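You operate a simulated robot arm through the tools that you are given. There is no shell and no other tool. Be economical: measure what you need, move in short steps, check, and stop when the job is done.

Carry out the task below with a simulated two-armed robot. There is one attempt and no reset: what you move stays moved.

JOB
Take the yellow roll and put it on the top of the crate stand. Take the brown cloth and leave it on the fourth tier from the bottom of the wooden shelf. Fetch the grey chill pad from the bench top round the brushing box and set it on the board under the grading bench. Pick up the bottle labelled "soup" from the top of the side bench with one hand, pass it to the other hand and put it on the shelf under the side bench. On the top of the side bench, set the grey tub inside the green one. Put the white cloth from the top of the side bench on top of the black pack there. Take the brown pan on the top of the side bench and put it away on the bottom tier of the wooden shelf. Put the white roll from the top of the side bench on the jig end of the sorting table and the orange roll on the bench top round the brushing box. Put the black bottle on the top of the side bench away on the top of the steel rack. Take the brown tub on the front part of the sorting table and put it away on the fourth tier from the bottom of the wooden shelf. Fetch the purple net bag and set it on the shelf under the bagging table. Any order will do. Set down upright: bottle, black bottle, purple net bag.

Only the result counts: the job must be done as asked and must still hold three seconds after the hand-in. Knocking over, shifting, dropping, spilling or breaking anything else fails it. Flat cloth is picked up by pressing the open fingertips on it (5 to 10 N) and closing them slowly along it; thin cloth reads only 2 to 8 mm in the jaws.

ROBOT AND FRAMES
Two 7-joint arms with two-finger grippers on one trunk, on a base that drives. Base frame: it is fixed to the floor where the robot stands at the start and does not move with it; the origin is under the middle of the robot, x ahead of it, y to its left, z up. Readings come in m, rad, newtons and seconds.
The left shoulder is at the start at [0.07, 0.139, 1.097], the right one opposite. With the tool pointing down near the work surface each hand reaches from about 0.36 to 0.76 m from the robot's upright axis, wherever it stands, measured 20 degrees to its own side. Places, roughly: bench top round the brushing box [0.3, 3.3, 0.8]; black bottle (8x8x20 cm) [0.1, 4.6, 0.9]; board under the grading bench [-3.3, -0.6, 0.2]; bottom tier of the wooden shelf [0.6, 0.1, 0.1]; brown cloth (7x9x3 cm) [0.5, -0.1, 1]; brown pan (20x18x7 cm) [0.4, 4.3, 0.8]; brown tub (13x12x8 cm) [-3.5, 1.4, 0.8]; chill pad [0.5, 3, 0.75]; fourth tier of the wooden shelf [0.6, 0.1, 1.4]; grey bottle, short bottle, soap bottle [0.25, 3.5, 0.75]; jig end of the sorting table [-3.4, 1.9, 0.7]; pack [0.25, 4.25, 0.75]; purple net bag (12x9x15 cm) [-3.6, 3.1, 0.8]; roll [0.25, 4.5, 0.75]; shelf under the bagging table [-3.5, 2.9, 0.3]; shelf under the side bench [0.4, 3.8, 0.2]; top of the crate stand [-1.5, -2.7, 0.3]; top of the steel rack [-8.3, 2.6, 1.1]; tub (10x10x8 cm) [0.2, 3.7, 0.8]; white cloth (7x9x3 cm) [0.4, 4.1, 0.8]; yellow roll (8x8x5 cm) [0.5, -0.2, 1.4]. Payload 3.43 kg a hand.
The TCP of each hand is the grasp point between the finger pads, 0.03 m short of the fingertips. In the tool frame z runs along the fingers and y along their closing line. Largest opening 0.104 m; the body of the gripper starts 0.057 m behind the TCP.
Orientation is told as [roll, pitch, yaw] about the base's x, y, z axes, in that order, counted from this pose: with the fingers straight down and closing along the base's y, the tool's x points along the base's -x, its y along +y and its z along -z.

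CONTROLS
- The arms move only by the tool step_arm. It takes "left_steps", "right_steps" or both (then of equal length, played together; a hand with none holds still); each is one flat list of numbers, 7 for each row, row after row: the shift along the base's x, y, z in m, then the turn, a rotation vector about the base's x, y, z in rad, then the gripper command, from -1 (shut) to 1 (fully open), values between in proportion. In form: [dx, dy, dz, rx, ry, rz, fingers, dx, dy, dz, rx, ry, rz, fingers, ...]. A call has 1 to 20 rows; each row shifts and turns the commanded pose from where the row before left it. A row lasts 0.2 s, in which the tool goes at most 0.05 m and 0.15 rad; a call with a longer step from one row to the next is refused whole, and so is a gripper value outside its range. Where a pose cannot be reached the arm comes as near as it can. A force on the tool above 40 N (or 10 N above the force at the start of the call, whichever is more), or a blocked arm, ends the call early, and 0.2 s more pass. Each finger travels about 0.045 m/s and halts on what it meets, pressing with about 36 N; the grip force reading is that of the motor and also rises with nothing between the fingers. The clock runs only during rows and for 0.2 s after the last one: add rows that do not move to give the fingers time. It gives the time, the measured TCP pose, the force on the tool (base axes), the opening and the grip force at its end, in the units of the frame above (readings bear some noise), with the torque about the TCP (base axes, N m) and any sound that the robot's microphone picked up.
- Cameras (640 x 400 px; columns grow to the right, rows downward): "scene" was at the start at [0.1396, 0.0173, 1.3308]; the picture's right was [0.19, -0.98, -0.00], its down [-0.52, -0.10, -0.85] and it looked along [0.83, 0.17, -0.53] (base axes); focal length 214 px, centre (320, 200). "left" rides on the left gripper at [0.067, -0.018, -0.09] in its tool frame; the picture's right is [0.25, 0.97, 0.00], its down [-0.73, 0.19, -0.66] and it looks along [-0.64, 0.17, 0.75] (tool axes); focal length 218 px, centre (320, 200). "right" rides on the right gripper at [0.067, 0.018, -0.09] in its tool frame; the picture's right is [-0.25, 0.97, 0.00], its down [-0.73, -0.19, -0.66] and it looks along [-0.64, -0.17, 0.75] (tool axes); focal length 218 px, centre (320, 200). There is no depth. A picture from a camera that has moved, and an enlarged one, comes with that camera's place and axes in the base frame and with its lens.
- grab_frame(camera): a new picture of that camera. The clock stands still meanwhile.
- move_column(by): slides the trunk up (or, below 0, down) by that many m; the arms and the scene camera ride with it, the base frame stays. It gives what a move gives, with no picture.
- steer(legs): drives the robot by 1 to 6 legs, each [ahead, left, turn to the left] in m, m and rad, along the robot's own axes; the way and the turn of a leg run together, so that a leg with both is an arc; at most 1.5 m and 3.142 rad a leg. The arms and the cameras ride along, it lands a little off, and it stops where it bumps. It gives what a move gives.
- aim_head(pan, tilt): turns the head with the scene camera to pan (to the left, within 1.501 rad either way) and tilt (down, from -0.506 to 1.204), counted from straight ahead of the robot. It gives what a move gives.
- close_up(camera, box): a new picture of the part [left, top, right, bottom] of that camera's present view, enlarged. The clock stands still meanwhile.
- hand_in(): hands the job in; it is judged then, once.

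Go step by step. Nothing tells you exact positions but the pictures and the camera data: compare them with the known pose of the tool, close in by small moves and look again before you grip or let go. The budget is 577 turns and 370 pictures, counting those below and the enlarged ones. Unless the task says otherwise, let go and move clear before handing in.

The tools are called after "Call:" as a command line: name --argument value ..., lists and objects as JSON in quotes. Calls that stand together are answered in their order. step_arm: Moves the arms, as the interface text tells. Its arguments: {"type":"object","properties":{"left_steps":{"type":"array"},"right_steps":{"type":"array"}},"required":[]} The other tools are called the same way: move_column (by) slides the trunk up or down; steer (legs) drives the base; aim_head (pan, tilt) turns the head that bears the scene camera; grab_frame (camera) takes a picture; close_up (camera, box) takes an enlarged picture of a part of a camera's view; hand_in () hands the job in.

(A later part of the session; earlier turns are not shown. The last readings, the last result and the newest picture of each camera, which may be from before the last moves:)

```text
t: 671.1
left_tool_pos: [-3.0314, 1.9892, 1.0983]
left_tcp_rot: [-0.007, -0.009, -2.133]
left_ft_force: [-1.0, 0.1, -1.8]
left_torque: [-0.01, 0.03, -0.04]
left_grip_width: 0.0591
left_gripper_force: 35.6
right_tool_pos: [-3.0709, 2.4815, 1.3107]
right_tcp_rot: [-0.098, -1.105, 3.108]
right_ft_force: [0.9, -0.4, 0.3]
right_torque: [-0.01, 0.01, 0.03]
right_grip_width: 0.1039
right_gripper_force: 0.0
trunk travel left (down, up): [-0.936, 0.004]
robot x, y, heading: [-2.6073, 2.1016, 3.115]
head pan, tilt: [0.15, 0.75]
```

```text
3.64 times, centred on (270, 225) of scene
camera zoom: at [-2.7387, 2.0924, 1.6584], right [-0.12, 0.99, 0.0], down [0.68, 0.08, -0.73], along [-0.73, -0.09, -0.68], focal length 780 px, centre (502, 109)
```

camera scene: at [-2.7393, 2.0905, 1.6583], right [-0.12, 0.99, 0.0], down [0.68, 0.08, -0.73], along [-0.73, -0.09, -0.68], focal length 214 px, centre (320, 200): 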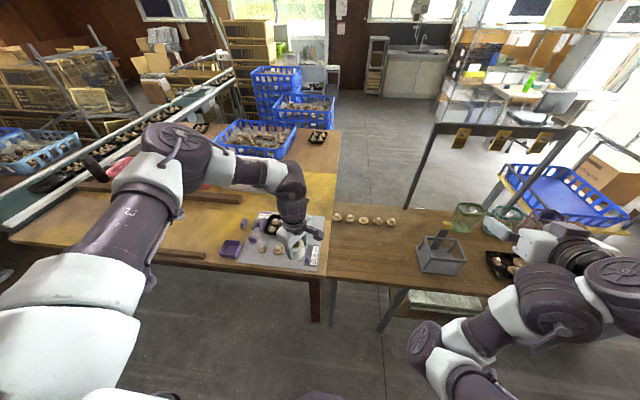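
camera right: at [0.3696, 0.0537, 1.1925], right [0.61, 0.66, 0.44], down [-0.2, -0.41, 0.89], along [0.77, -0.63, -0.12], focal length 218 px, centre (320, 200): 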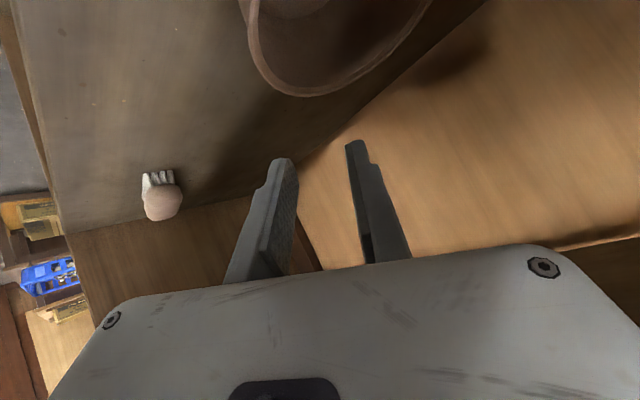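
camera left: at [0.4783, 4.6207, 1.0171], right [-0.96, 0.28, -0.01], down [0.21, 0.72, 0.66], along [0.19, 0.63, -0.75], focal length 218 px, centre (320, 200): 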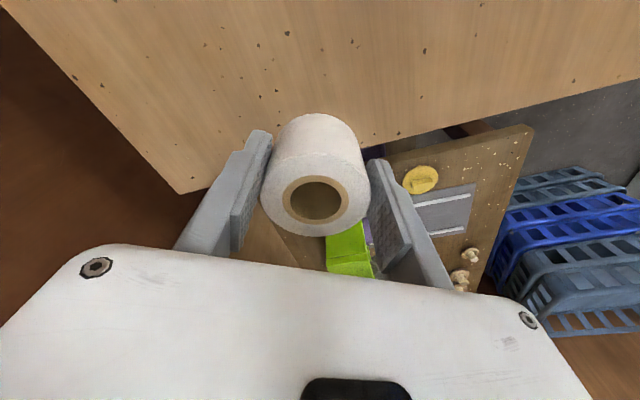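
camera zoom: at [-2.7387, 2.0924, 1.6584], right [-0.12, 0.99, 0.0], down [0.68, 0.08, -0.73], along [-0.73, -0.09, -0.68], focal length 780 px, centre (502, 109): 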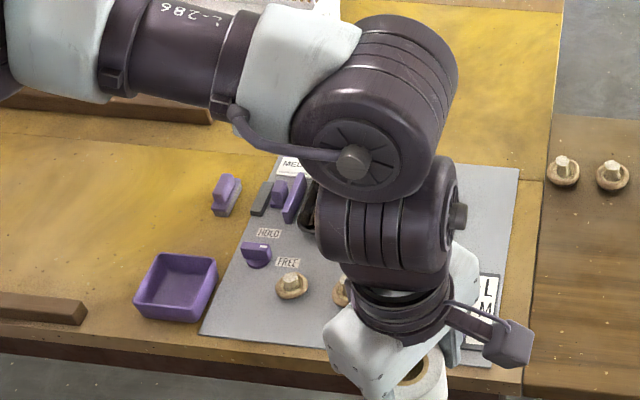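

The arm hides the jig. I use the left wrist camera from above to find a free spot.

Call:
step_arm --left_steps '[-0.03, 0.01, 0.02, 0, 0, 0, -0.3, -0.03, 0.01, 0.02, 0, 0, 0, -0.3, -0.03, 0.01, 0.02, 0, 0, 0, -0.3, -0.03, 0.01, 0.0, 0, 0, 0, -0.3, -0.03, 0.01, 0.0, 0, 0, 0, -0.3, -0.03, 0.01, 0.0, 0, 0, 0, -0.3, -0.03, 0.01, 0.0, 0, 0, 0, -0.3]'

Call:
grab_frame --camera "left"

```text
t: 672.8
left_tool_pos: [-3.2408, 2.0599, 1.1601]
left_tcp_rot: [-0.008, -0.003, -2.135]
left_ft_force: [-0.3, 0.6, -0.9]
left_torque: [-0.01, -0.03, 0.0]
left_grip_width: 0.0592
left_gripper_force: 36.1
right_tool_pos: [-3.0718, 2.4831, 1.3091]
right_tcp_rot: [-0.098, -1.104, 3.107]
right_ft_force: [-0.5, 0.2, -0.1]
right_torque: [0.01, 0.01, -0.02]
right_grip_width: 0.1041
right_gripper_force: 0.1
trunk travel left (down, up): [-0.936, 0.004]
robot x, y, heading: [-2.608, 2.1014, 3.112]
head pan, tilt: [0.15, 0.75]
```

```text
103 pictures are left
camera left: at [-3.219, 2.1259, 1.2489], right [0.95, -0.3, -0.01], down [-0.22, -0.72, 0.66], along [-0.21, -0.63, -0.75], focal length 218 px, centre (320, 200)
```

left: 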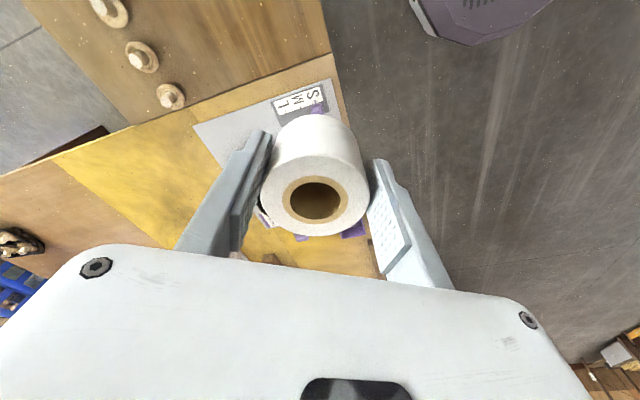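

The sheet reaches the front edge (x≈-3.23); the yellow table behind the jig sheet near (-3.64, 1.95) is free and belongs to the jig end. I drive closer and reach there.

Call:
steer --legs '[[0.4, 0, 0.02]]'

Call:
step_arm --left_steps '[0.01, -0.02, -0.01, 0, 0, 0, -0.3, 0.0, -0.03, -0.02, 0, 0, 0, -0.3, 0, -0.03, -0.02, 0, 0, 0, -0.3, 0, -0.03, -0.02, 0, 0, 0, -0.3, 0, -0.01, -0.02, 0, 0, 0, -0.3]'

Call:
grab_frame --camera "left"

```text
t: 675.1
left_tool_pos: [-3.5975, 2.0482, 1.157]
left_tcp_rot: [-0.003, 0.0, -2.11]
left_ft_force: [-0.9, 0.1, -1.3]
left_torque: [0.0, -0.02, 0.04]
left_grip_width: 0.059
left_gripper_force: 35.3
right_tool_pos: [-3.4376, 2.4758, 1.3102]
right_tcp_rot: [-0.099, -1.104, 3.133]
right_ft_force: [-0.5, -0.3, -0.3]
right_torque: [-0.03, 0.01, 0.0]
right_grip_width: 0.1042
right_gripper_force: 0.1
trunk travel left (down, up): [-0.936, 0.004]
robot x, y, heading: [-2.959, 2.1052, 3.135]
head pan, tilt: [0.15, 0.75]
stopped in leg 1: the robot was blocked; the commanded pose is now the measured one
```

```text
t: 676.3
left_tool_pos: [-3.5819, 1.9261, 1.0692]
left_tcp_rot: [-0.006, -0.004, -2.11]
left_ft_force: [-0.4, 0.5, -0.8]
left_torque: [0.04, -0.04, -0.01]
left_grip_width: 0.0591
left_gripper_force: 36.1
right_tool_pos: [-3.4324, 2.4747, 1.3112]
right_tcp_rot: [-0.101, -1.106, 3.134]
right_ft_force: [0.4, -0.8, -0.1]
right_torque: [0.01, 0.01, 0.0]
right_grip_width: 0.104
right_gripper_force: 0.1
trunk travel left (down, up): [-0.936, 0.004]
robot x, y, heading: [-2.9585, 2.1072, 3.137]
head pan, tilt: [0.15, 0.75]
```

```text
102 pictures are left
camera left: at [-3.5609, 1.9946, 1.1587], right [0.96, -0.28, -0.01], down [-0.21, -0.72, 0.66], along [-0.19, -0.63, -0.75], focal length 218 px, centre (320, 200)
```

left: 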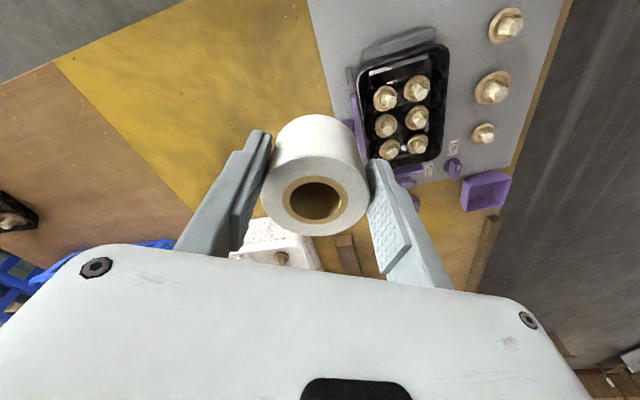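

Behind the jig sheet there is clear yellow table at about (-3.63, 1.93). I move over it and lower.

Call:
step_arm --left_steps '[-0.025, 0.002, -0.03, 0, 0, 0, -0.3, -0.025, 0.002, -0.04, 0, 0, 0, -0.3, 0, 0, -0.04, 0, 0, 0, -0.3, 0, 0, -0.04, 0, 0, 0, -0.3, 0, 0, -0.04, 0, 0, 0, -0.3, 0, 0, -0.03, 0, 0, 0, -0.3, 0, 0, 0, 0, 0, 0, -0.3]'

Call:
grab_frame --camera "left"

```text
t: 677.9
left_tool_pos: [-3.5744, 1.964, 0.9078]
left_tcp_rot: [-0.01, -0.004, -2.111]
left_ft_force: [0.3, 0.3, -0.3]
left_torque: [0.01, 0.05, 0.02]
left_grip_width: 0.0588
left_gripper_force: 36.2
left hand out of reach, approached as far as the arm can: row 2, 3, 4, 5, 6
right_tool_pos: [-3.4327, 2.4748, 1.3107]
right_tcp_rot: [-0.1, -1.107, 3.134]
right_ft_force: [0.5, -0.4, 0.4]
right_torque: [-0.01, -0.03, -0.02]
right_grip_width: 0.1036
right_gripper_force: 0.1
trunk travel left (down, up): [-0.936, 0.004]
robot x, y, heading: [-2.9576, 2.1077, 3.136]
head pan, tilt: [0.15, 0.75]
```

```text
101 pictures are left
camera left: at [-3.5541, 2.0316, 0.9969], right [0.96, -0.28, -0.01], down [-0.2, -0.72, 0.66], along [-0.19, -0.63, -0.75], focal length 218 px, centre (320, 200)
```

left: 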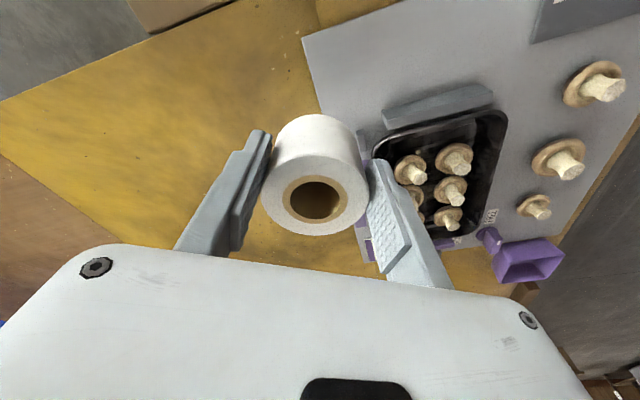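

I lower with the trunk (gaining horizontal reach), then move 5 cm further back off the sheet.

Call:
move_column --by -0.09

Call:
step_arm --left_steps '[-0.02, -0.008, 0.01, 0, 0, 0, -0.3, -0.02, -0.008, 0, 0, 0, 0, -0.3, -0.02, -0.008, 0, 0, 0, 0, -0.3, 0, 0, 0, 0, 0, 0, -0.3]'

Call:
grab_frame --camera "left"

```text
t: 679.1
left_tool_pos: [-3.5735, 1.9646, 0.8194]
left_tcp_rot: [-0.01, -0.004, -2.11]
left_ft_force: [-0.1, -0.9, -0.1]
left_torque: [0.01, 0.01, -0.02]
left_grip_width: 0.0593
left_gripper_force: 36.4
right_tool_pos: [-3.4329, 2.4758, 1.2209]
right_tcp_rot: [-0.1, -1.106, 3.132]
right_ft_force: [-0.5, 0.1, 0.9]
right_torque: [0.0, -0.01, 0.0]
right_grip_width: 0.1043
right_gripper_force: 0.1
trunk travel left (down, up): [-0.846, 0.094]
robot x, y, heading: [-2.959, 2.1058, 3.135]
head pan, tilt: [0.15, 0.75]
```

```text
t: 680.1
left_tool_pos: [-3.5857, 1.963, 0.8383]
left_tcp_rot: [-0.007, -0.002, -2.11]
left_ft_force: [-0.7, 0.1, -0.9]
left_torque: [-0.04, 0.0, 0.04]
left_grip_width: 0.0589
left_gripper_force: 35.3
left hand out of reach, approached as far as the arm can: row 1, 2, 3
right_tool_pos: [-3.4323, 2.4759, 1.221]
right_tcp_rot: [-0.101, -1.106, 3.132]
right_ft_force: [-0.8, -0.3, 0.4]
right_torque: [-0.02, -0.02, 0.0]
right_grip_width: 0.1041
right_gripper_force: 0.0
trunk travel left (down, up): [-0.846, 0.094]
robot x, y, heading: [-2.9617, 2.1046, 3.137]
head pan, tilt: [0.15, 0.75]
```

```text
100 pictures are left
camera left: at [-3.5647, 2.0296, 0.9267], right [0.96, -0.28, -0.01], down [-0.2, -0.73, 0.66], along [-0.19, -0.63, -0.75], focal length 218 px, centre (320, 200)
```

left: 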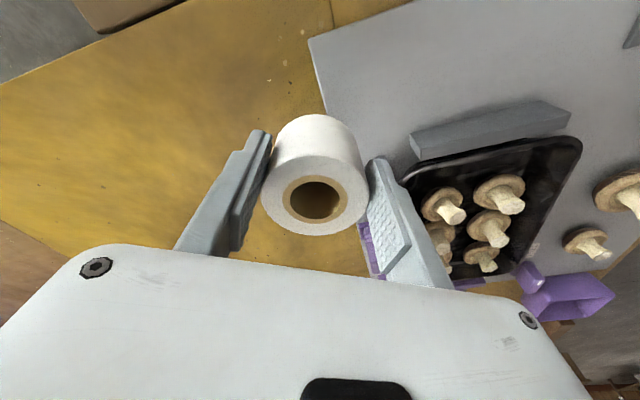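

The sheet itself, around which the jig end is centred, has a clear strip at about (-3.51, 1.98) between the grey bar and its edge. I move there and look.

Call:
step_arm --left_steps '[0.025, 0.006, 0, 0, 0, 0, -0.3, 0.025, 0.006, 0, 0, 0, 0, -0.3, 0.025, 0.006, 0, 0, 0, 0, -0.3, 0, 0, 0, 0, 0, 0, -0.3]'

Call:
grab_frame --camera "left"

```text
t: 681.1
left_tool_pos: [-3.5111, 1.9799, 0.8391]
left_tcp_rot: [-0.009, -0.004, -2.108]
left_ft_force: [-0.2, 0.4, -0.8]
left_torque: [0.0, 0.02, 0.0]
left_grip_width: 0.0589
left_gripper_force: 35.7
right_tool_pos: [-3.4328, 2.4753, 1.2221]
right_tcp_rot: [-0.103, -1.108, 3.133]
right_ft_force: [-0.5, -0.9, 0.3]
right_torque: [0.0, 0.02, 0.03]
right_grip_width: 0.1042
right_gripper_force: 0.0
trunk travel left (down, up): [-0.846, 0.094]
robot x, y, heading: [-2.9598, 2.1048, 3.136]
head pan, tilt: [0.15, 0.75]
```

```text
99 pictures are left
camera left: at [-3.4904, 2.0475, 0.927], right [0.96, -0.28, -0.01], down [-0.2, -0.73, 0.66], along [-0.19, -0.63, -0.75], focal length 218 px, centre (320, 200)
```

left: 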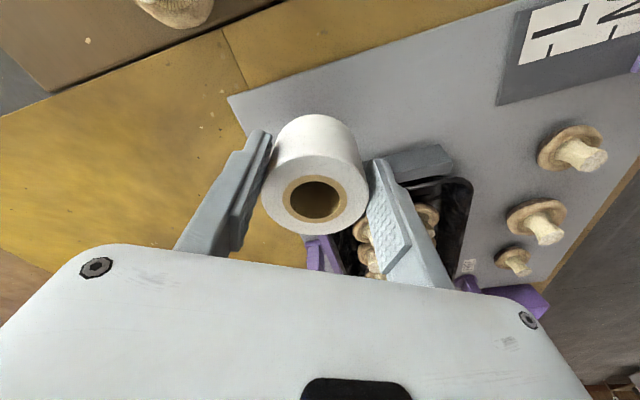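

Call:
step_arm --left_steps '[-0.01, 0, -0.015, 0, 0, 0, -0.3, 0, 0, -0.015, 0, 0, 0, -0.3, 0, 0, -0.012, 0, 0, 0, -0.3, 0, 0, 0, 0, 0, 0, -0.3]'

Call:
grab_frame --camera "left"

```text
t: 682.1
left_tool_pos: [-3.5194, 1.9801, 0.7952]
left_tcp_rot: [-0.011, -0.003, -2.109]
left_ft_force: [0.2, 1.4, -0.8]
left_torque: [-0.01, 0.04, 0.05]
left_grip_width: 0.0591
left_gripper_force: 36.4
right_tool_pos: [-3.4314, 2.4755, 1.2209]
right_tcp_rot: [-0.102, -1.106, 3.133]
right_ft_force: [-0.5, 0.0, -0.6]
right_torque: [-0.02, 0.0, -0.01]
right_grip_width: 0.1041
right_gripper_force: 0.0
trunk travel left (down, up): [-0.846, 0.094]
robot x, y, heading: [-2.961, 2.1057, 3.137]
head pan, tilt: [0.15, 0.75]
```

```text
98 pictures are left
camera left: at [-3.4991, 2.0476, 0.8843], right [0.96, -0.28, -0.01], down [-0.2, -0.72, 0.66], along [-0.19, -0.63, -0.75], focal length 218 px, centre (320, 200)
```

left: 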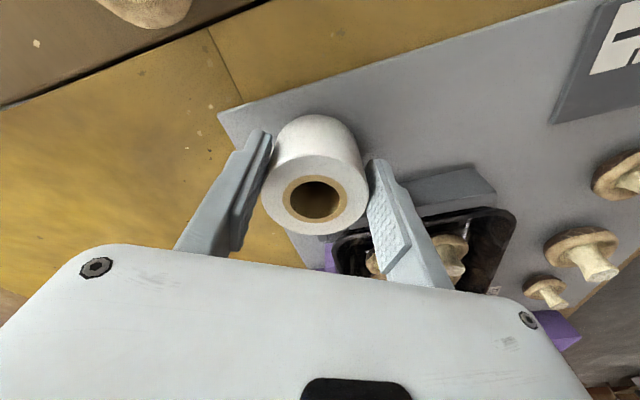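

Call:
step_arm --left_steps '[0, 0, -0.005, 0, 0, 0, -0.3, 0, 0, -0.004, 0, 0, 0, -0.3, 0, 0, -0.003, 0, 0, 0, -0.3, 0, 0, 0, 0, 0, 0, -0.3]'

```text
t: 683.1
left_tool_pos: [-3.5207, 1.9802, 0.7865]
left_tcp_rot: [-0.014, -0.008, -2.108]
left_ft_force: [-4.6, -1.5, 32.7]
left_torque: [-0.76, -0.49, -0.11]
left_grip_width: 0.0588
left_gripper_force: 35.8
right_tool_pos: [-3.4292, 2.4762, 1.2224]
right_tcp_rot: [-0.098, -1.111, 3.131]
right_ft_force: [-0.6, 0.7, -0.5]
right_torque: [0.0, -0.01, 0.01]
right_grip_width: 0.1042
right_gripper_force: 0.1
trunk travel left (down, up): [-0.846, 0.094]
robot x, y, heading: [-2.9613, 2.1074, 3.136]
head pan, tilt: [0.15, 0.75]
```

Contact. I ease off, open just enough, and rise.

Call:
step_arm --left_steps '[0, 0, 0.003, 0, 0, 0, 0.1, 0, 0, 0.001, 0, 0, 0, 0.3, 0, 0, 0, 0, 0, 0, 0.45, 0, 0, 0, 0, 0, 0, 0.45, 0, 0, 0.02, 0, 0, 0, 0.45, 0, 0, 0.04, 0, 0, 0, 0.45, 0, 0, 0.04, 0, 0, 0, 0.45, 0, 0, 0.04, 0, 0, 0, 0.45]'

Call:
grab_frame --camera "left"

```text
t: 684.9
left_tool_pos: [-3.5196, 1.9794, 0.93]
left_tcp_rot: [-0.009, -0.003, -2.111]
left_ft_force: [0.4, 0.5, 0.6]
left_torque: [-0.03, 0.03, 0.02]
left_grip_width: 0.0756
left_gripper_force: 0.1
right_tool_pos: [-3.4319, 2.4753, 1.2218]
right_tcp_rot: [-0.101, -1.109, 3.133]
right_ft_force: [0.0, -0.2, -0.7]
right_torque: [-0.01, -0.03, 0.02]
right_grip_width: 0.1039
right_gripper_force: 0.0
trunk travel left (down, up): [-0.846, 0.094]
robot x, y, heading: [-2.9602, 2.1051, 3.14]
head pan, tilt: [0.15, 0.75]
```

```text
97 pictures are left
camera left: at [-3.4987, 2.0466, 1.0189], right [0.96, -0.28, -0.01], down [-0.2, -0.72, 0.66], along [-0.19, -0.63, -0.75], focal length 218 px, centre (320, 200)
```

left: 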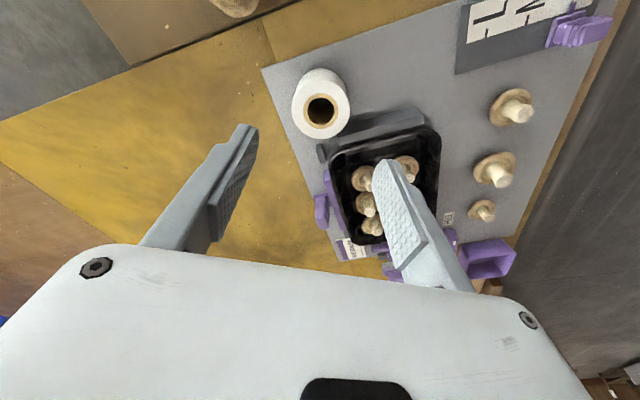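

The white roll stands on the jig end. Next, the purple net bag on the bagging table: I back off and move along.

Call:
step_arm --left_steps '[0.02, 0, 0.04, 0, 0, 0, 1, 0.03, 0, 0.03, 0, 0, 0, 1, 0.03, 0, 0.02, 0, 0, 0, 1]'

Call:
steer --legs '[[-0.35, 0, 0], [0, -1.0, 0]]'

Call:
aim_head --pan -0.1 --tilt 0.6

Call:
grab_frame --camera "scene"

```text
t: 685.7
left_tool_pos: [-3.4391, 1.9799, 1.0162]
left_tcp_rot: [-0.011, -0.003, -2.11]
left_ft_force: [0.1, 0.7, 0.0]
left_torque: [0.0, 0.0, 0.0]
left_grip_width: 0.1039
left_gripper_force: 0.0
right_tool_pos: [-3.4322, 2.4751, 1.2212]
right_tcp_rot: [-0.101, -1.106, 3.133]
right_ft_force: [-0.1, -0.4, 0.5]
right_torque: [0.01, -0.03, 0.01]
right_grip_width: 0.1041
right_gripper_force: 0.1
trunk travel left (down, up): [-0.846, 0.094]
robot x, y, heading: [-2.9672, 2.1051, 3.14]
head pan, tilt: [0.15, 0.75]
```

```text
t: 692.8
left_tool_pos: [-3.0854, 2.9795, 1.0147]
left_tcp_rot: [-0.009, -0.005, -2.11]
left_ft_force: [0.2, 0.1, 1.1]
left_torque: [-0.02, 0.01, -0.01]
left_grip_width: 0.1041
left_gripper_force: 0.2
right_tool_pos: [-3.0786, 3.4749, 1.2198]
right_tcp_rot: [-0.101, -1.108, 3.133]
right_ft_force: [0.3, 0.7, -0.7]
right_torque: [-0.05, -0.01, 0.01]
right_grip_width: 0.1041
right_gripper_force: 0.1
trunk travel left (down, up): [-0.846, 0.094]
robot x, y, heading: [-2.6048, 3.1053, 3.136]
head pan, tilt: [0.15, 0.75]
```

```text
t: 693.5
left_tool_pos: [-3.086, 2.9809, 1.0155]
left_tcp_rot: [-0.01, -0.003, -2.107]
left_ft_force: [-0.5, -0.6, 0.3]
left_torque: [-0.02, -0.02, -0.03]
left_grip_width: 0.1039
left_gripper_force: 0.1
right_tool_pos: [-3.0788, 3.4757, 1.2211]
right_tcp_rot: [-0.1, -1.108, 3.132]
right_ft_force: [-0.3, -0.1, 0.4]
right_torque: [-0.02, -0.02, 0.0]
right_grip_width: 0.104
right_gripper_force: 0.0
trunk travel left (down, up): [-0.846, 0.094]
robot x, y, heading: [-2.6059, 3.1098, 3.141]
head pan, tilt: [-0.099, 0.6]
```

```text
96 pictures are left
camera scene: at [-2.7434, 3.1156, 1.5812], right [0.1, 0.99, 0.0], down [0.56, -0.06, -0.82], along [-0.82, 0.08, -0.57], focal length 214 px, centre (320, 200)
```

scene: 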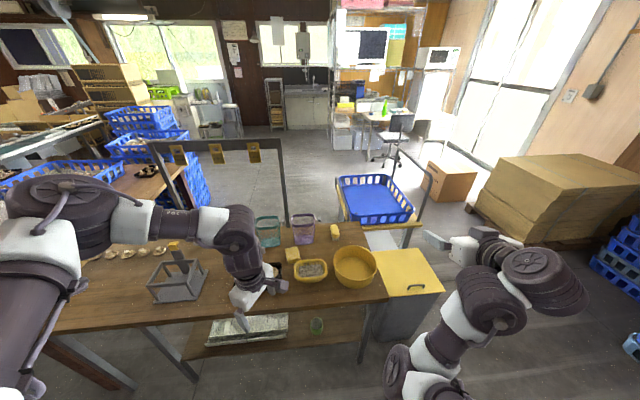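

Call:
close_up --camera "scene" --box '[180, 200, 400, 360]'

```text
2.50 times, centred on (290, 280) of scene
camera zoom: at [-2.7434, 3.1156, 1.5812], right [0.1, 0.99, 0.0], down [0.56, -0.06, -0.82], along [-0.82, 0.08, -0.57], focal length 536 px, centre (395, 0)
```

zoom: 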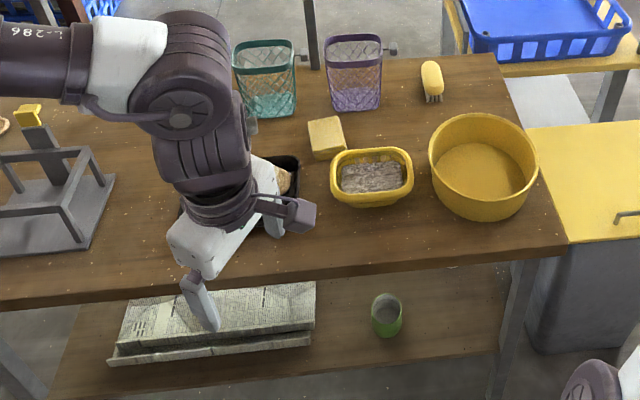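

The purple bag is an open net container at the back, about (-3.52, 3.10). I will pinch its -y side wall from above with the left hand tilted forward, then slide it onto the under-shelf to the right of the green cup. I reorient the left hand.

Call:
step_arm --left_steps '[0, 0.005, 0.005, 0, 0, -0.13, 1, 0, 0.005, 0.005, 0, 0, -0.13, 1, 0, 0.005, 0.005, 0, 0, -0.13, 1, 0, 0.005, 0.005, 0, 0, -0.13, 1, 0, 0.005, 0.005, 0, 0, -0.13, 1, 0, 0.005, 0.005, 0, 0, -0.13, 1, 0, 0.005, 0.005, 0, 0, -0.13, 1, 0, 0.005, 0.005, 0, 0, -0.13, 1, -0.01, 0, 0.01, 0, 0.12, 0, 1, -0.01, 0, 0.01, 0, 0.12, 0, 1, -0.01, 0, 0.01, 0, 0.12, 0, 0.5, -0.01, 0, 0.01, 0, 0.12, 0, 0, -0.01, 0, 0.01, 0, 0.12, 0, -0.4, -0.01, 0, 0.01, 0, 0.12, 0, -0.4, -0.01, 0, 0.01, 0, 0.11, 0, -0.4]'

Call:
grab_frame --camera "left"

```text
t: 696.7
left_tool_pos: [-3.1505, 3.0243, 1.1278]
left_tcp_rot: [-0.001, -0.836, 3.131]
left_ft_force: [-0.6, 0.3, -0.3]
left_torque: [0.03, 0.02, -0.02]
left_grip_width: 0.0313
left_gripper_force: 0.0
left hand out of reach, approached as far as the arm can: row 8
right_tool_pos: [-3.0784, 3.4751, 1.2206]
right_tcp_rot: [-0.101, -1.106, 3.135]
right_ft_force: [-0.3, 0.4, 0.1]
right_torque: [0.03, -0.02, 0.02]
right_grip_width: 0.1038
right_gripper_force: 0.1
trunk travel left (down, up): [-0.846, 0.094]
robot x, y, heading: [-2.6095, 3.1042, 3.139]
head pan, tilt: [-0.099, 0.6]
```

```text
94 pictures are left
camera left: at [-3.0398, 3.042, 1.137], right [0.16, -0.97, -0.19], down [0.0, -0.19, 0.98], along [-0.99, -0.15, -0.03], focal length 218 px, centre (320, 200)
```

left: 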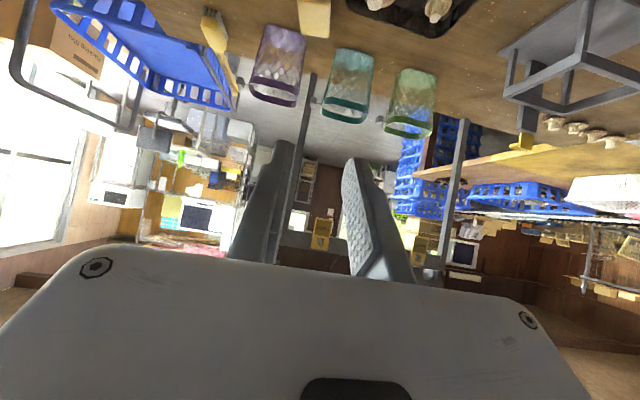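

The purple bag's -y wall is at about y 3.063, rim near z 0.89. I extend the left hand, align, and drive in, staying above.

Call:
step_arm --left_steps '[-0.02, 0.012, 0, 0, 0, 0, -0.4, -0.02, 0.012, 0, 0, 0, 0, -0.4, -0.02, 0.012, 0, 0, 0, 0, -0.4, 0, 0, 0, 0, 0, 0, -0.4]'

Call:
steer --legs '[[0.33, 0, 0]]'

Call:
grab_frame --camera "left"

```text
t: 697.7
left_tool_pos: [-3.2107, 3.0615, 1.1271]
left_tcp_rot: [-0.001, -0.835, 3.131]
left_ft_force: [-0.1, -0.2, 0.0]
left_torque: [0.0, -0.03, 0.01]
left_grip_width: 0.0312
left_gripper_force: 0.0
right_tool_pos: [-3.0786, 3.4757, 1.2212]
right_tcp_rot: [-0.102, -1.105, 3.134]
right_ft_force: [-0.2, 0.1, -0.5]
right_torque: [0.01, -0.03, -0.01]
right_grip_width: 0.1039
right_gripper_force: 0.1
trunk travel left (down, up): [-0.846, 0.094]
robot x, y, heading: [-2.6072, 3.109, 3.141]
head pan, tilt: [-0.099, 0.6]
```

```text
t: 699.9
left_tool_pos: [-3.5414, 3.0561, 1.128]
left_tcp_rot: [-0.001, -0.836, 3.137]
left_ft_force: [0.5, 0.6, 0.7]
left_torque: [0.01, -0.01, 0.03]
left_grip_width: 0.0311
left_gripper_force: 0.1
right_tool_pos: [-3.4104, 3.4734, 1.2207]
right_tcp_rot: [-0.103, -1.109, 3.14]
right_ft_force: [-0.5, 0.2, -1.2]
right_torque: [0.05, 0.03, 0.03]
right_grip_width: 0.1039
right_gripper_force: 0.0
trunk travel left (down, up): [-0.846, 0.094]
robot x, y, heading: [-2.9368, 3.1088, -3.139]
head pan, tilt: [-0.099, 0.6]
```

```text
93 pictures are left
camera left: at [-3.4293, 3.0748, 1.1384], right [0.17, -0.97, -0.19], down [0.0, -0.19, 0.98], along [-0.99, -0.16, -0.03], focal length 218 px, centre (320, 200)
```

left: 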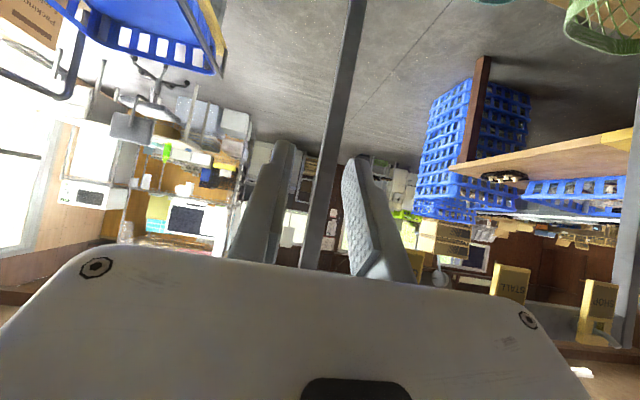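

Call:
move_column --by -0.16

Call:
grab_frame --camera "left"

Call:
grab_frame --camera "scene"

```text
t: 701.8
left_tool_pos: [-3.5418, 3.057, 0.9657]
left_tcp_rot: [-0.001, -0.836, 3.138]
left_ft_force: [-0.9, 0.6, -0.5]
left_torque: [-0.01, -0.02, 0.0]
left_grip_width: 0.0311
left_gripper_force: 0.0
right_tool_pos: [-3.4128, 3.4721, 1.0619]
right_tcp_rot: [-0.102, -1.108, 3.141]
right_ft_force: [-0.4, -0.3, 0.0]
right_torque: [0.01, 0.02, -0.02]
right_grip_width: 0.104
right_gripper_force: 0.0
trunk travel left (down, up): [-0.686, 0.254]
robot x, y, heading: [-2.9379, 3.1043, -3.138]
head pan, tilt: [-0.099, 0.6]
```

```text
92 pictures are left
camera left: at [-3.4309, 3.0748, 0.9776], right [0.17, -0.97, -0.19], down [0.0, -0.19, 0.98], along [-0.99, -0.16, -0.04], focal length 218 px, centre (320, 200)
```

left: 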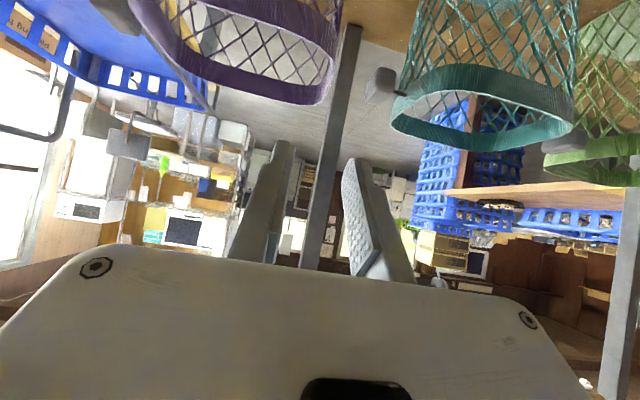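

```text
91 pictures are left
camera scene: at [-3.0756, 3.1144, 1.4213], right [0.1, 1.0, 0.0], down [0.56, -0.05, -0.82], along [-0.82, 0.08, -0.57], focal length 214 px, centre (320, 200)
```

scene: 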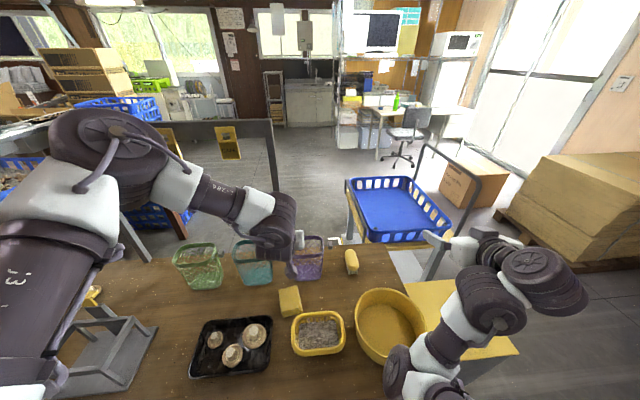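

Well aligned with the bag's -y rim. I lower further with the trunk.

Call:
move_column --by -0.055

Call:
grab_frame --camera "left"

```text
t: 702.7
left_tool_pos: [-3.5429, 3.0564, 0.9122]
left_tcp_rot: [-0.002, -0.834, 3.138]
left_ft_force: [0.6, -0.2, 0.5]
left_torque: [0.0, -0.01, -0.01]
left_grip_width: 0.0314
left_gripper_force: 0.1
right_tool_pos: [-3.4135, 3.4728, 1.0063]
right_tcp_rot: [-0.101, -1.106, 3.14]
right_ft_force: [0.2, -0.2, 0.2]
right_torque: [-0.03, 0.04, 0.02]
right_grip_width: 0.1036
right_gripper_force: 0.0
trunk travel left (down, up): [-0.631, 0.309]
robot x, y, heading: [-2.9377, 3.1048, -3.136]
head pan, tilt: [-0.099, 0.6]
```

```text
90 pictures are left
camera left: at [-3.4307, 3.0748, 0.9227], right [0.17, -0.97, -0.19], down [0.0, -0.19, 0.98], along [-0.99, -0.16, -0.04], focal length 218 px, centre (320, 200)
```

left: 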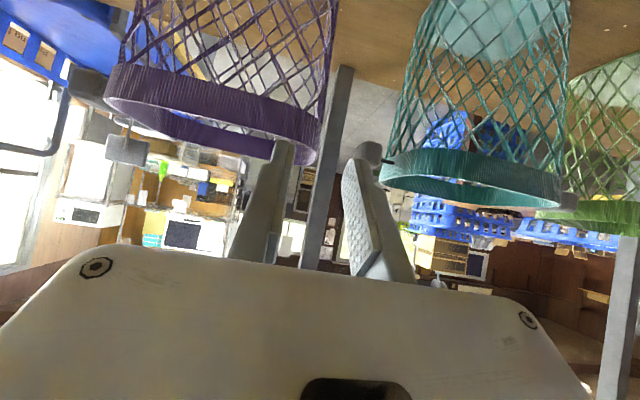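

I move 1.8 cm further in so the inner finger clears the near rim, then lower and clamp.

Call:
step_arm --left_steps '[-0.01, 0.001, 0, 0, 0, 0, -0.4, -0.008, 0.001, 0, 0, 0, 0, -0.4, 0, 0, -0.014, 0, 0, 0, -0.4, 0, 0, -0.014, 0, 0, 0, -0.4, 0, 0, 0, 0, 0, 0, -0.4]'

Call:
grab_frame --camera "left"

```text
t: 703.9
left_tool_pos: [-3.5601, 3.0578, 0.8769]
left_tcp_rot: [0.003, -0.823, 3.135]
left_ft_force: [-1.1, 0.7, -0.2]
left_torque: [0.01, -0.04, 0.01]
left_grip_width: 0.0313
left_gripper_force: 0.0
right_tool_pos: [-3.4164, 3.4723, 1.0043]
right_tcp_rot: [-0.101, -1.102, 3.142]
right_ft_force: [-0.6, -0.8, 0.7]
right_torque: [0.01, -0.01, -0.05]
right_grip_width: 0.1039
right_gripper_force: 0.0
trunk travel left (down, up): [-0.631, 0.309]
robot x, y, heading: [-2.9376, 3.1042, -3.136]
head pan, tilt: [-0.099, 0.6]
```

```text
89 pictures are left
camera left: at [-3.4489, 3.0757, 0.8881], right [0.17, -0.97, -0.18], down [-0.02, -0.19, 0.98], along [-0.99, -0.16, -0.05], focal length 218 px, centre (320, 200)
```

left: 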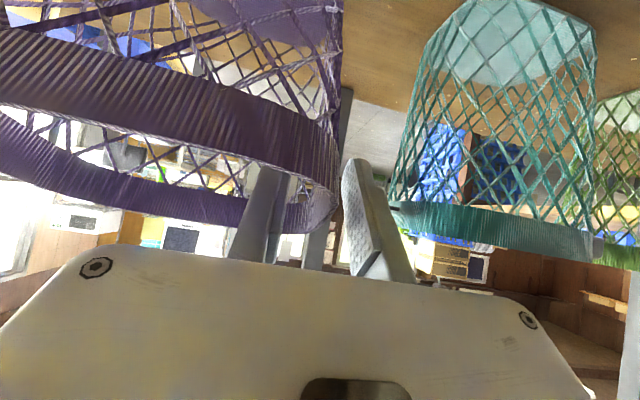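

The inner finger is inside the bag, the outer one outside. I close.

Call:
step_arm --left_steps '[0, 0, 0, 0, 0, 0, -0.6, 0, 0, 0, 0, 0, 0, -0.8, 0, 0, 0, 0, 0, 0, -1, 0, 0, 0, 0, 0, 0, -1]'

Call:
move_column --by 0.06

Call:
grab_frame --camera "left"

Call:
close_up --camera "scene" --box '[170, 170, 400, 330]'

```text
t: 704.9
left_tool_pos: [-3.5605, 3.06, 0.8842]
left_tcp_rot: [-0.005, -0.835, 3.142]
left_ft_force: [0.3, 2.4, 3.9]
left_torque: [0.91, -0.16, -0.05]
left_grip_width: 0.0061
left_gripper_force: 36.2
right_tool_pos: [-3.4127, 3.4725, 1.0062]
right_tcp_rot: [-0.098, -1.108, 3.14]
right_ft_force: [0.2, 0.4, -0.7]
right_torque: [0.0, 0.0, 0.0]
right_grip_width: 0.104
right_gripper_force: 0.0
trunk travel left (down, up): [-0.631, 0.309]
robot x, y, heading: [-2.9383, 3.1062, -3.139]
head pan, tilt: [-0.099, 0.6]
```

```text
t: 705.9
left_tool_pos: [-3.5605, 3.0597, 0.9421]
left_tcp_rot: [0.0, -0.835, 3.137]
left_ft_force: [0.0, -0.4, -0.5]
left_torque: [-0.04, -0.02, 0.02]
left_grip_width: 0.0059
left_gripper_force: 35.9
right_tool_pos: [-3.4142, 3.4726, 1.0669]
right_tcp_rot: [-0.101, -1.106, 3.139]
right_ft_force: [0.5, 0.9, 0.6]
right_torque: [0.01, 0.01, -0.02]
right_grip_width: 0.1039
right_gripper_force: 0.1
trunk travel left (down, up): [-0.691, 0.249]
robot x, y, heading: [-2.9382, 3.1085, -3.135]
head pan, tilt: [-0.099, 0.6]
```

```text
88 pictures are left
camera left: at [-3.4486, 3.0769, 0.9527], right [0.17, -0.97, -0.19], down [-0.01, -0.19, 0.98], along [-0.99, -0.16, -0.04], focal length 218 px, centre (320, 200)
```

left: 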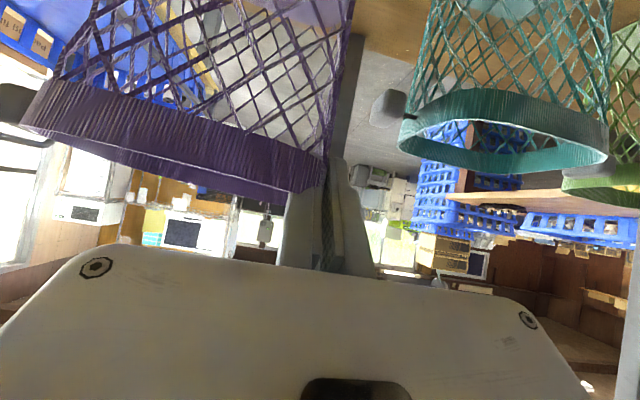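

```text
2.50 times, centred on (285, 250) of scene
camera zoom: at [-3.076, 3.1144, 1.4262], right [0.1, 1.0, 0.0], down [0.56, -0.05, -0.82], along [-0.82, 0.08, -0.57], focal length 536 px, centre (408, 75)
```

zoom: 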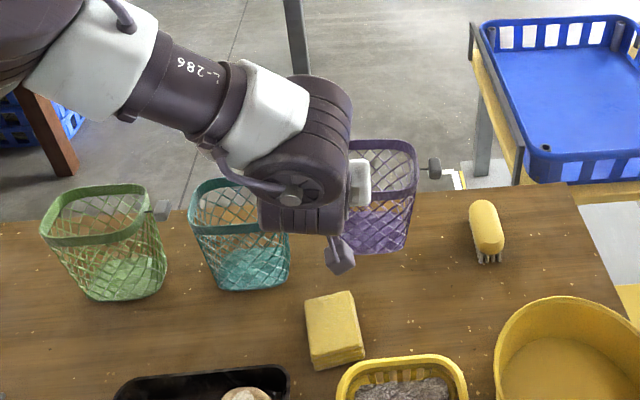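

The bag comes up nearly level. I raise more to clear the items in front, then back away.

Call:
move_column --by 0.12

Call:
steer --legs '[[-0.55, 0, 0]]'

Call:
grab_frame --camera "scene"

```text
t: 707.4
left_tool_pos: [-3.5601, 3.0591, 1.0627]
left_tcp_rot: [-0.002, -0.834, 3.138]
left_ft_force: [-0.5, -0.2, -0.5]
left_torque: [-0.02, 0.02, -0.01]
left_grip_width: 0.006
left_gripper_force: 35.7
right_tool_pos: [-3.4128, 3.4732, 1.1849]
right_tcp_rot: [-0.101, -1.105, 3.14]
right_ft_force: [0.4, 0.0, -0.8]
right_torque: [0.03, 0.0, 0.01]
right_grip_width: 0.1036
right_gripper_force: 0.1
trunk travel left (down, up): [-0.811, 0.129]
robot x, y, heading: [-2.937, 3.1074, -3.141]
head pan, tilt: [-0.099, 0.6]
```

```text
t: 710.6
left_tool_pos: [-3.0127, 3.058, 1.0631]
left_tcp_rot: [-0.002, -0.834, -3.134]
left_ft_force: [0.1, -0.1, -0.2]
left_torque: [0.0, -0.01, -0.03]
left_grip_width: 0.0059
left_gripper_force: 36.1
right_tool_pos: [-2.8697, 3.4718, 1.1855]
right_tcp_rot: [-0.101, -1.106, -3.133]
right_ft_force: [0.2, 0.1, 0.4]
right_torque: [0.01, 0.0, -0.03]
right_grip_width: 0.1042
right_gripper_force: 0.1
trunk travel left (down, up): [-0.811, 0.129]
robot x, y, heading: [-2.3946, 3.1092, -3.131]
head pan, tilt: [-0.099, 0.6]
```

```text
86 pictures are left
camera scene: at [-2.5289, 3.1175, 1.5461], right [0.09, 1.0, 0.0], down [0.56, -0.05, -0.82], along [-0.82, 0.07, -0.57], focal length 214 px, centre (320, 200)
```

scene: 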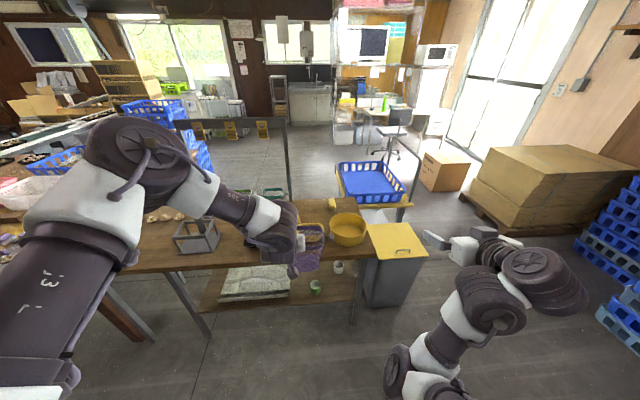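

The under-shelf holds newspapers, a green cup at the front and a pale cup behind; free space is right of the green cup, about (-3.35, 3.30). I line up and lower the trunk.

Call:
steer --legs '[[0, -0.18, -0.01]]'

Call:
move_column --by -0.4

Call:
move_column --by -0.17

Call:
aim_head --pan 0 --tilt 0.4

Call:
grab_frame --camera "scene"

Call:
grab_frame --camera "left"

```text
t: 712.1
left_tool_pos: [-3.0143, 3.2381, 1.0626]
left_tcp_rot: [-0.005, -0.832, 3.138]
left_ft_force: [-0.5, -0.1, -0.7]
left_torque: [-0.02, 0.0, -0.03]
left_grip_width: 0.0058
left_gripper_force: 36.2
right_tool_pos: [-2.8652, 3.6521, 1.1878]
right_tcp_rot: [-0.104, -1.107, -3.142]
right_ft_force: [0.5, -0.4, 0.0]
right_torque: [-0.03, 0.02, -0.01]
right_grip_width: 0.1038
right_gripper_force: 0.1
trunk travel left (down, up): [-0.811, 0.129]
robot x, y, heading: [-2.393, 3.2885, -3.144]
head pan, tilt: [-0.099, 0.6]
```

```text
t: 715.9
left_tool_pos: [-3.0121, 3.2396, 0.6619]
left_tcp_rot: [-0.001, -0.834, 3.135]
left_ft_force: [0.5, -1.1, -0.4]
left_torque: [-0.04, 0.0, 0.03]
left_grip_width: 0.006
left_gripper_force: 36.4
right_tool_pos: [-2.8653, 3.6542, 0.7863]
right_tcp_rot: [-0.099, -1.106, 3.139]
right_ft_force: [0.5, 0.9, 0.9]
right_torque: [-0.01, 0.02, 0.0]
right_grip_width: 0.104
right_gripper_force: 0.1
trunk travel left (down, up): [-0.411, 0.529]
robot x, y, heading: [-2.3936, 3.2882, -3.141]
head pan, tilt: [-0.099, 0.6]
```

```text
t: 717.8
left_tool_pos: [-3.0132, 3.2408, 0.4933]
left_tcp_rot: [-0.001, -0.836, 3.136]
left_ft_force: [-0.6, 0.0, -0.2]
left_torque: [-0.03, 0.0, -0.03]
left_grip_width: 0.0059
left_gripper_force: 35.7
right_tool_pos: [-2.8652, 3.6528, 0.6166]
right_tcp_rot: [-0.099, -1.107, 3.14]
right_ft_force: [-0.1, 0.0, 0.6]
right_torque: [0.0, 0.02, 0.0]
right_grip_width: 0.104
right_gripper_force: 0.0
trunk travel left (down, up): [-0.241, 0.699]
robot x, y, heading: [-2.3927, 3.2844, -3.148]
head pan, tilt: [-0.099, 0.6]
```

```text
t: 718.5
left_tool_pos: [-3.0135, 3.2409, 0.4925]
left_tcp_rot: [-0.003, -0.833, 3.137]
left_ft_force: [-0.1, 0.4, -0.7]
left_torque: [-0.05, -0.03, 0.01]
left_grip_width: 0.0061
left_gripper_force: 36.1
right_tool_pos: [-2.8642, 3.6538, 0.6157]
right_tcp_rot: [-0.099, -1.108, 3.139]
right_ft_force: [0.8, -0.7, 0.0]
right_torque: [0.01, 0.01, 0.03]
right_grip_width: 0.1039
right_gripper_force: 0.0
trunk travel left (down, up): [-0.241, 0.699]
robot x, y, heading: [-2.3927, 3.2843, -3.141]
head pan, tilt: [0.0, 0.4]
```

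```text
85 pictures are left
camera scene: at [-2.5333, 3.2863, 0.9944], right [0.0, 1.0, 0.0], down [0.39, 0.0, -0.92], along [-0.92, 0.0, -0.39], focal length 214 px, centre (320, 200)
```

scene: 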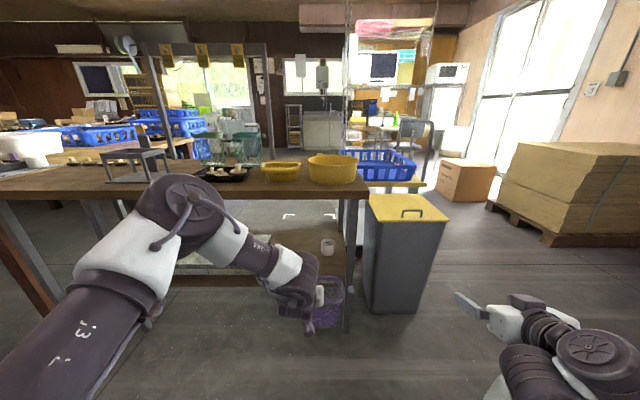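

```text
84 pictures are left
camera left: at [-2.9017, 3.2581, 0.5028], right [0.16, -0.97, -0.19], down [-0.01, -0.19, 0.98], along [-0.99, -0.16, -0.04], focal length 218 px, centre (320, 200)
```

left: 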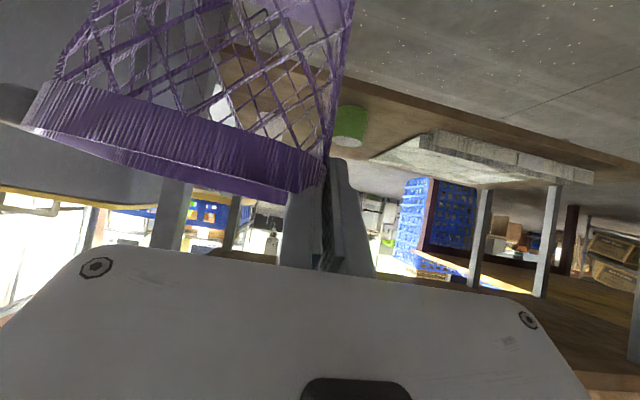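

Alignment is good: the bag passes between the green cup and the right leg. I drive in 0.33 m.

Call:
steer --legs '[[0.2, 0.005, 0]]'

Call:
grab_frame --camera "scene"

```text
t: 720.1
left_tool_pos: [-3.2114, 3.2343, 0.4921]
left_tcp_rot: [-0.001, -0.832, 3.137]
left_ft_force: [-0.1, 0.6, -1.0]
left_torque: [-0.02, 0.01, 0.01]
left_grip_width: 0.0059
left_gripper_force: 36.4
right_tool_pos: [-3.0635, 3.6495, 0.6147]
right_tcp_rot: [-0.1, -1.107, 3.139]
right_ft_force: [0.5, -0.8, 0.5]
right_torque: [-0.01, -0.03, -0.01]
right_grip_width: 0.1039
right_gripper_force: 0.0
trunk travel left (down, up): [-0.241, 0.699]
robot x, y, heading: [-2.5891, 3.2813, -3.136]
head pan, tilt: [0.0, 0.4]
```

```text
83 pictures are left
camera scene: at [-2.7312, 3.2811, 0.9943], right [0.0, 1.0, 0.0], down [0.39, 0.0, -0.92], along [-0.92, 0.0, -0.39], focal length 214 px, centre (320, 200)
```

scene: 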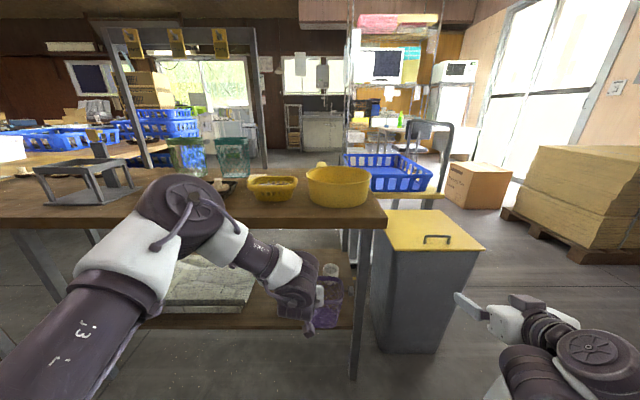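

The forearm would come close to the table edge if I went fully in, so I first set the bag down with its near edge at the shelf front, then push it in low. I advance 7.5 cm and lower.

Call:
steer --legs '[[0.08, 0, 0]]'

Call:
move_column --by -0.035

Call:
grab_frame --camera "left"

Call:
grab_frame --camera "scene"

```text
t: 721.2
left_tool_pos: [-3.2927, 3.2367, 0.4917]
left_tcp_rot: [-0.003, -0.832, 3.135]
left_ft_force: [0.1, 0.3, -1.0]
left_torque: [-0.11, -0.02, 0.0]
left_grip_width: 0.0058
left_gripper_force: 35.9
right_tool_pos: [-3.1444, 3.6489, 0.6156]
right_tcp_rot: [-0.1, -1.106, 3.137]
right_ft_force: [-0.1, 0.2, 0.0]
right_torque: [0.0, 0.01, -0.03]
right_grip_width: 0.1041
right_gripper_force: 0.0
trunk travel left (down, up): [-0.241, 0.699]
robot x, y, heading: [-2.6742, 3.2824, 3.144]
head pan, tilt: [0.0, 0.4]
```

```text
t: 722.0
left_tool_pos: [-3.2918, 3.2358, 0.4579]
left_tcp_rot: [-0.001, -0.835, 3.134]
left_ft_force: [0.6, 0.0, -1.7]
left_torque: [-0.03, 0.0, -0.01]
left_grip_width: 0.006
left_gripper_force: 35.7
right_tool_pos: [-3.1424, 3.6493, 0.5802]
right_tcp_rot: [-0.101, -1.106, 3.136]
right_ft_force: [1.0, 0.0, -0.3]
right_torque: [0.01, -0.01, 0.01]
right_grip_width: 0.104
right_gripper_force: 0.0
trunk travel left (down, up): [-0.206, 0.734]
robot x, y, heading: [-2.6723, 3.2833, 3.144]
head pan, tilt: [0.0, 0.4]
```

```text
82 pictures are left
camera left: at [-3.1802, 3.2534, 0.4679], right [0.16, -0.97, -0.19], down [-0.01, -0.19, 0.98], along [-0.99, -0.16, -0.04], focal length 218 px, centre (320, 200)
```

left: 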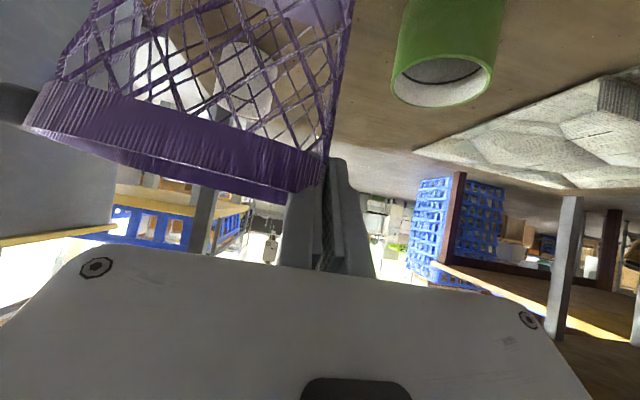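

```text
81 pictures are left
camera scene: at [-2.8117, 3.2812, 0.9595], right [0.0, 1.0, 0.0], down [0.39, 0.0, -0.92], along [-0.92, 0.0, -0.39], focal length 214 px, centre (320, 200)
```

scene: 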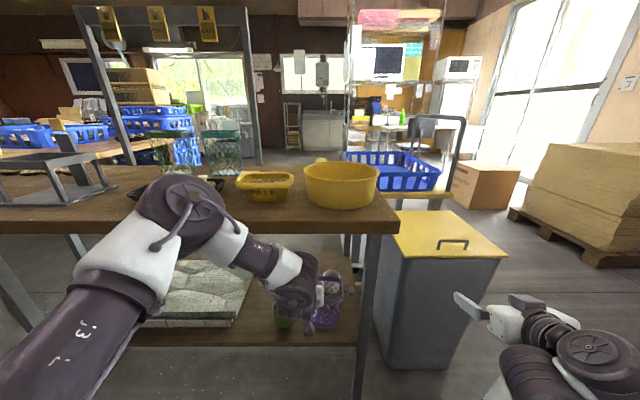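

I lower the rest with the arm in small steps.

Call:
step_arm --left_steps '[0, 0, -0.01, 0, 0, 0, -1, 0, 0, -0.01, 0, 0, 0, -1, 0, 0, -0.008, 0, 0, 0, -1, 0, 0, 0, 0, 0, 0, -1]'

Call:
close_up --camera "scene" --box '[230, 230, 400, 370]'

```text
t: 722.7
left_tool_pos: [-3.2955, 3.2329, 0.4403]
left_tcp_rot: [-0.008, -0.851, -3.136]
left_ft_force: [3.9, -2.4, 17.1]
left_torque: [1.18, -0.71, -0.53]
left_grip_width: 0.0062
left_gripper_force: 35.9
right_tool_pos: [-3.1437, 3.6472, 0.5831]
right_tcp_rot: [-0.1, -1.111, 3.139]
right_ft_force: [0.6, 0.2, -1.2]
right_torque: [-0.01, -0.01, 0.02]
right_grip_width: 0.1041
right_gripper_force: 0.0
trunk travel left (down, up): [-0.206, 0.734]
robot x, y, heading: [-2.6663, 3.2801, -3.14]
head pan, tilt: [0.0, 0.4]
stopped in row 3 (left hand): the force on the tool passed its limit at 44 N (the readings are from after the stop); the commanded pose is now the measured one
```

```text
2.86 times, centred on (315, 300) of scene
camera zoom: at [-2.8096, 3.2806, 0.9599], right [0.0, 1.0, 0.0], down [0.39, 0.0, -0.92], along [-0.92, 0.0, -0.39], focal length 613 px, centre (334, -86)
```

zoom: 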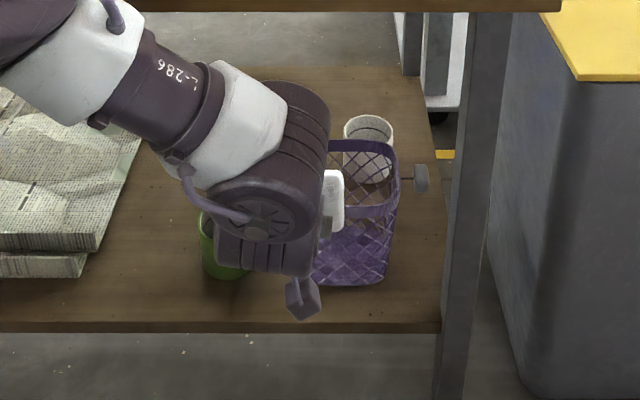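

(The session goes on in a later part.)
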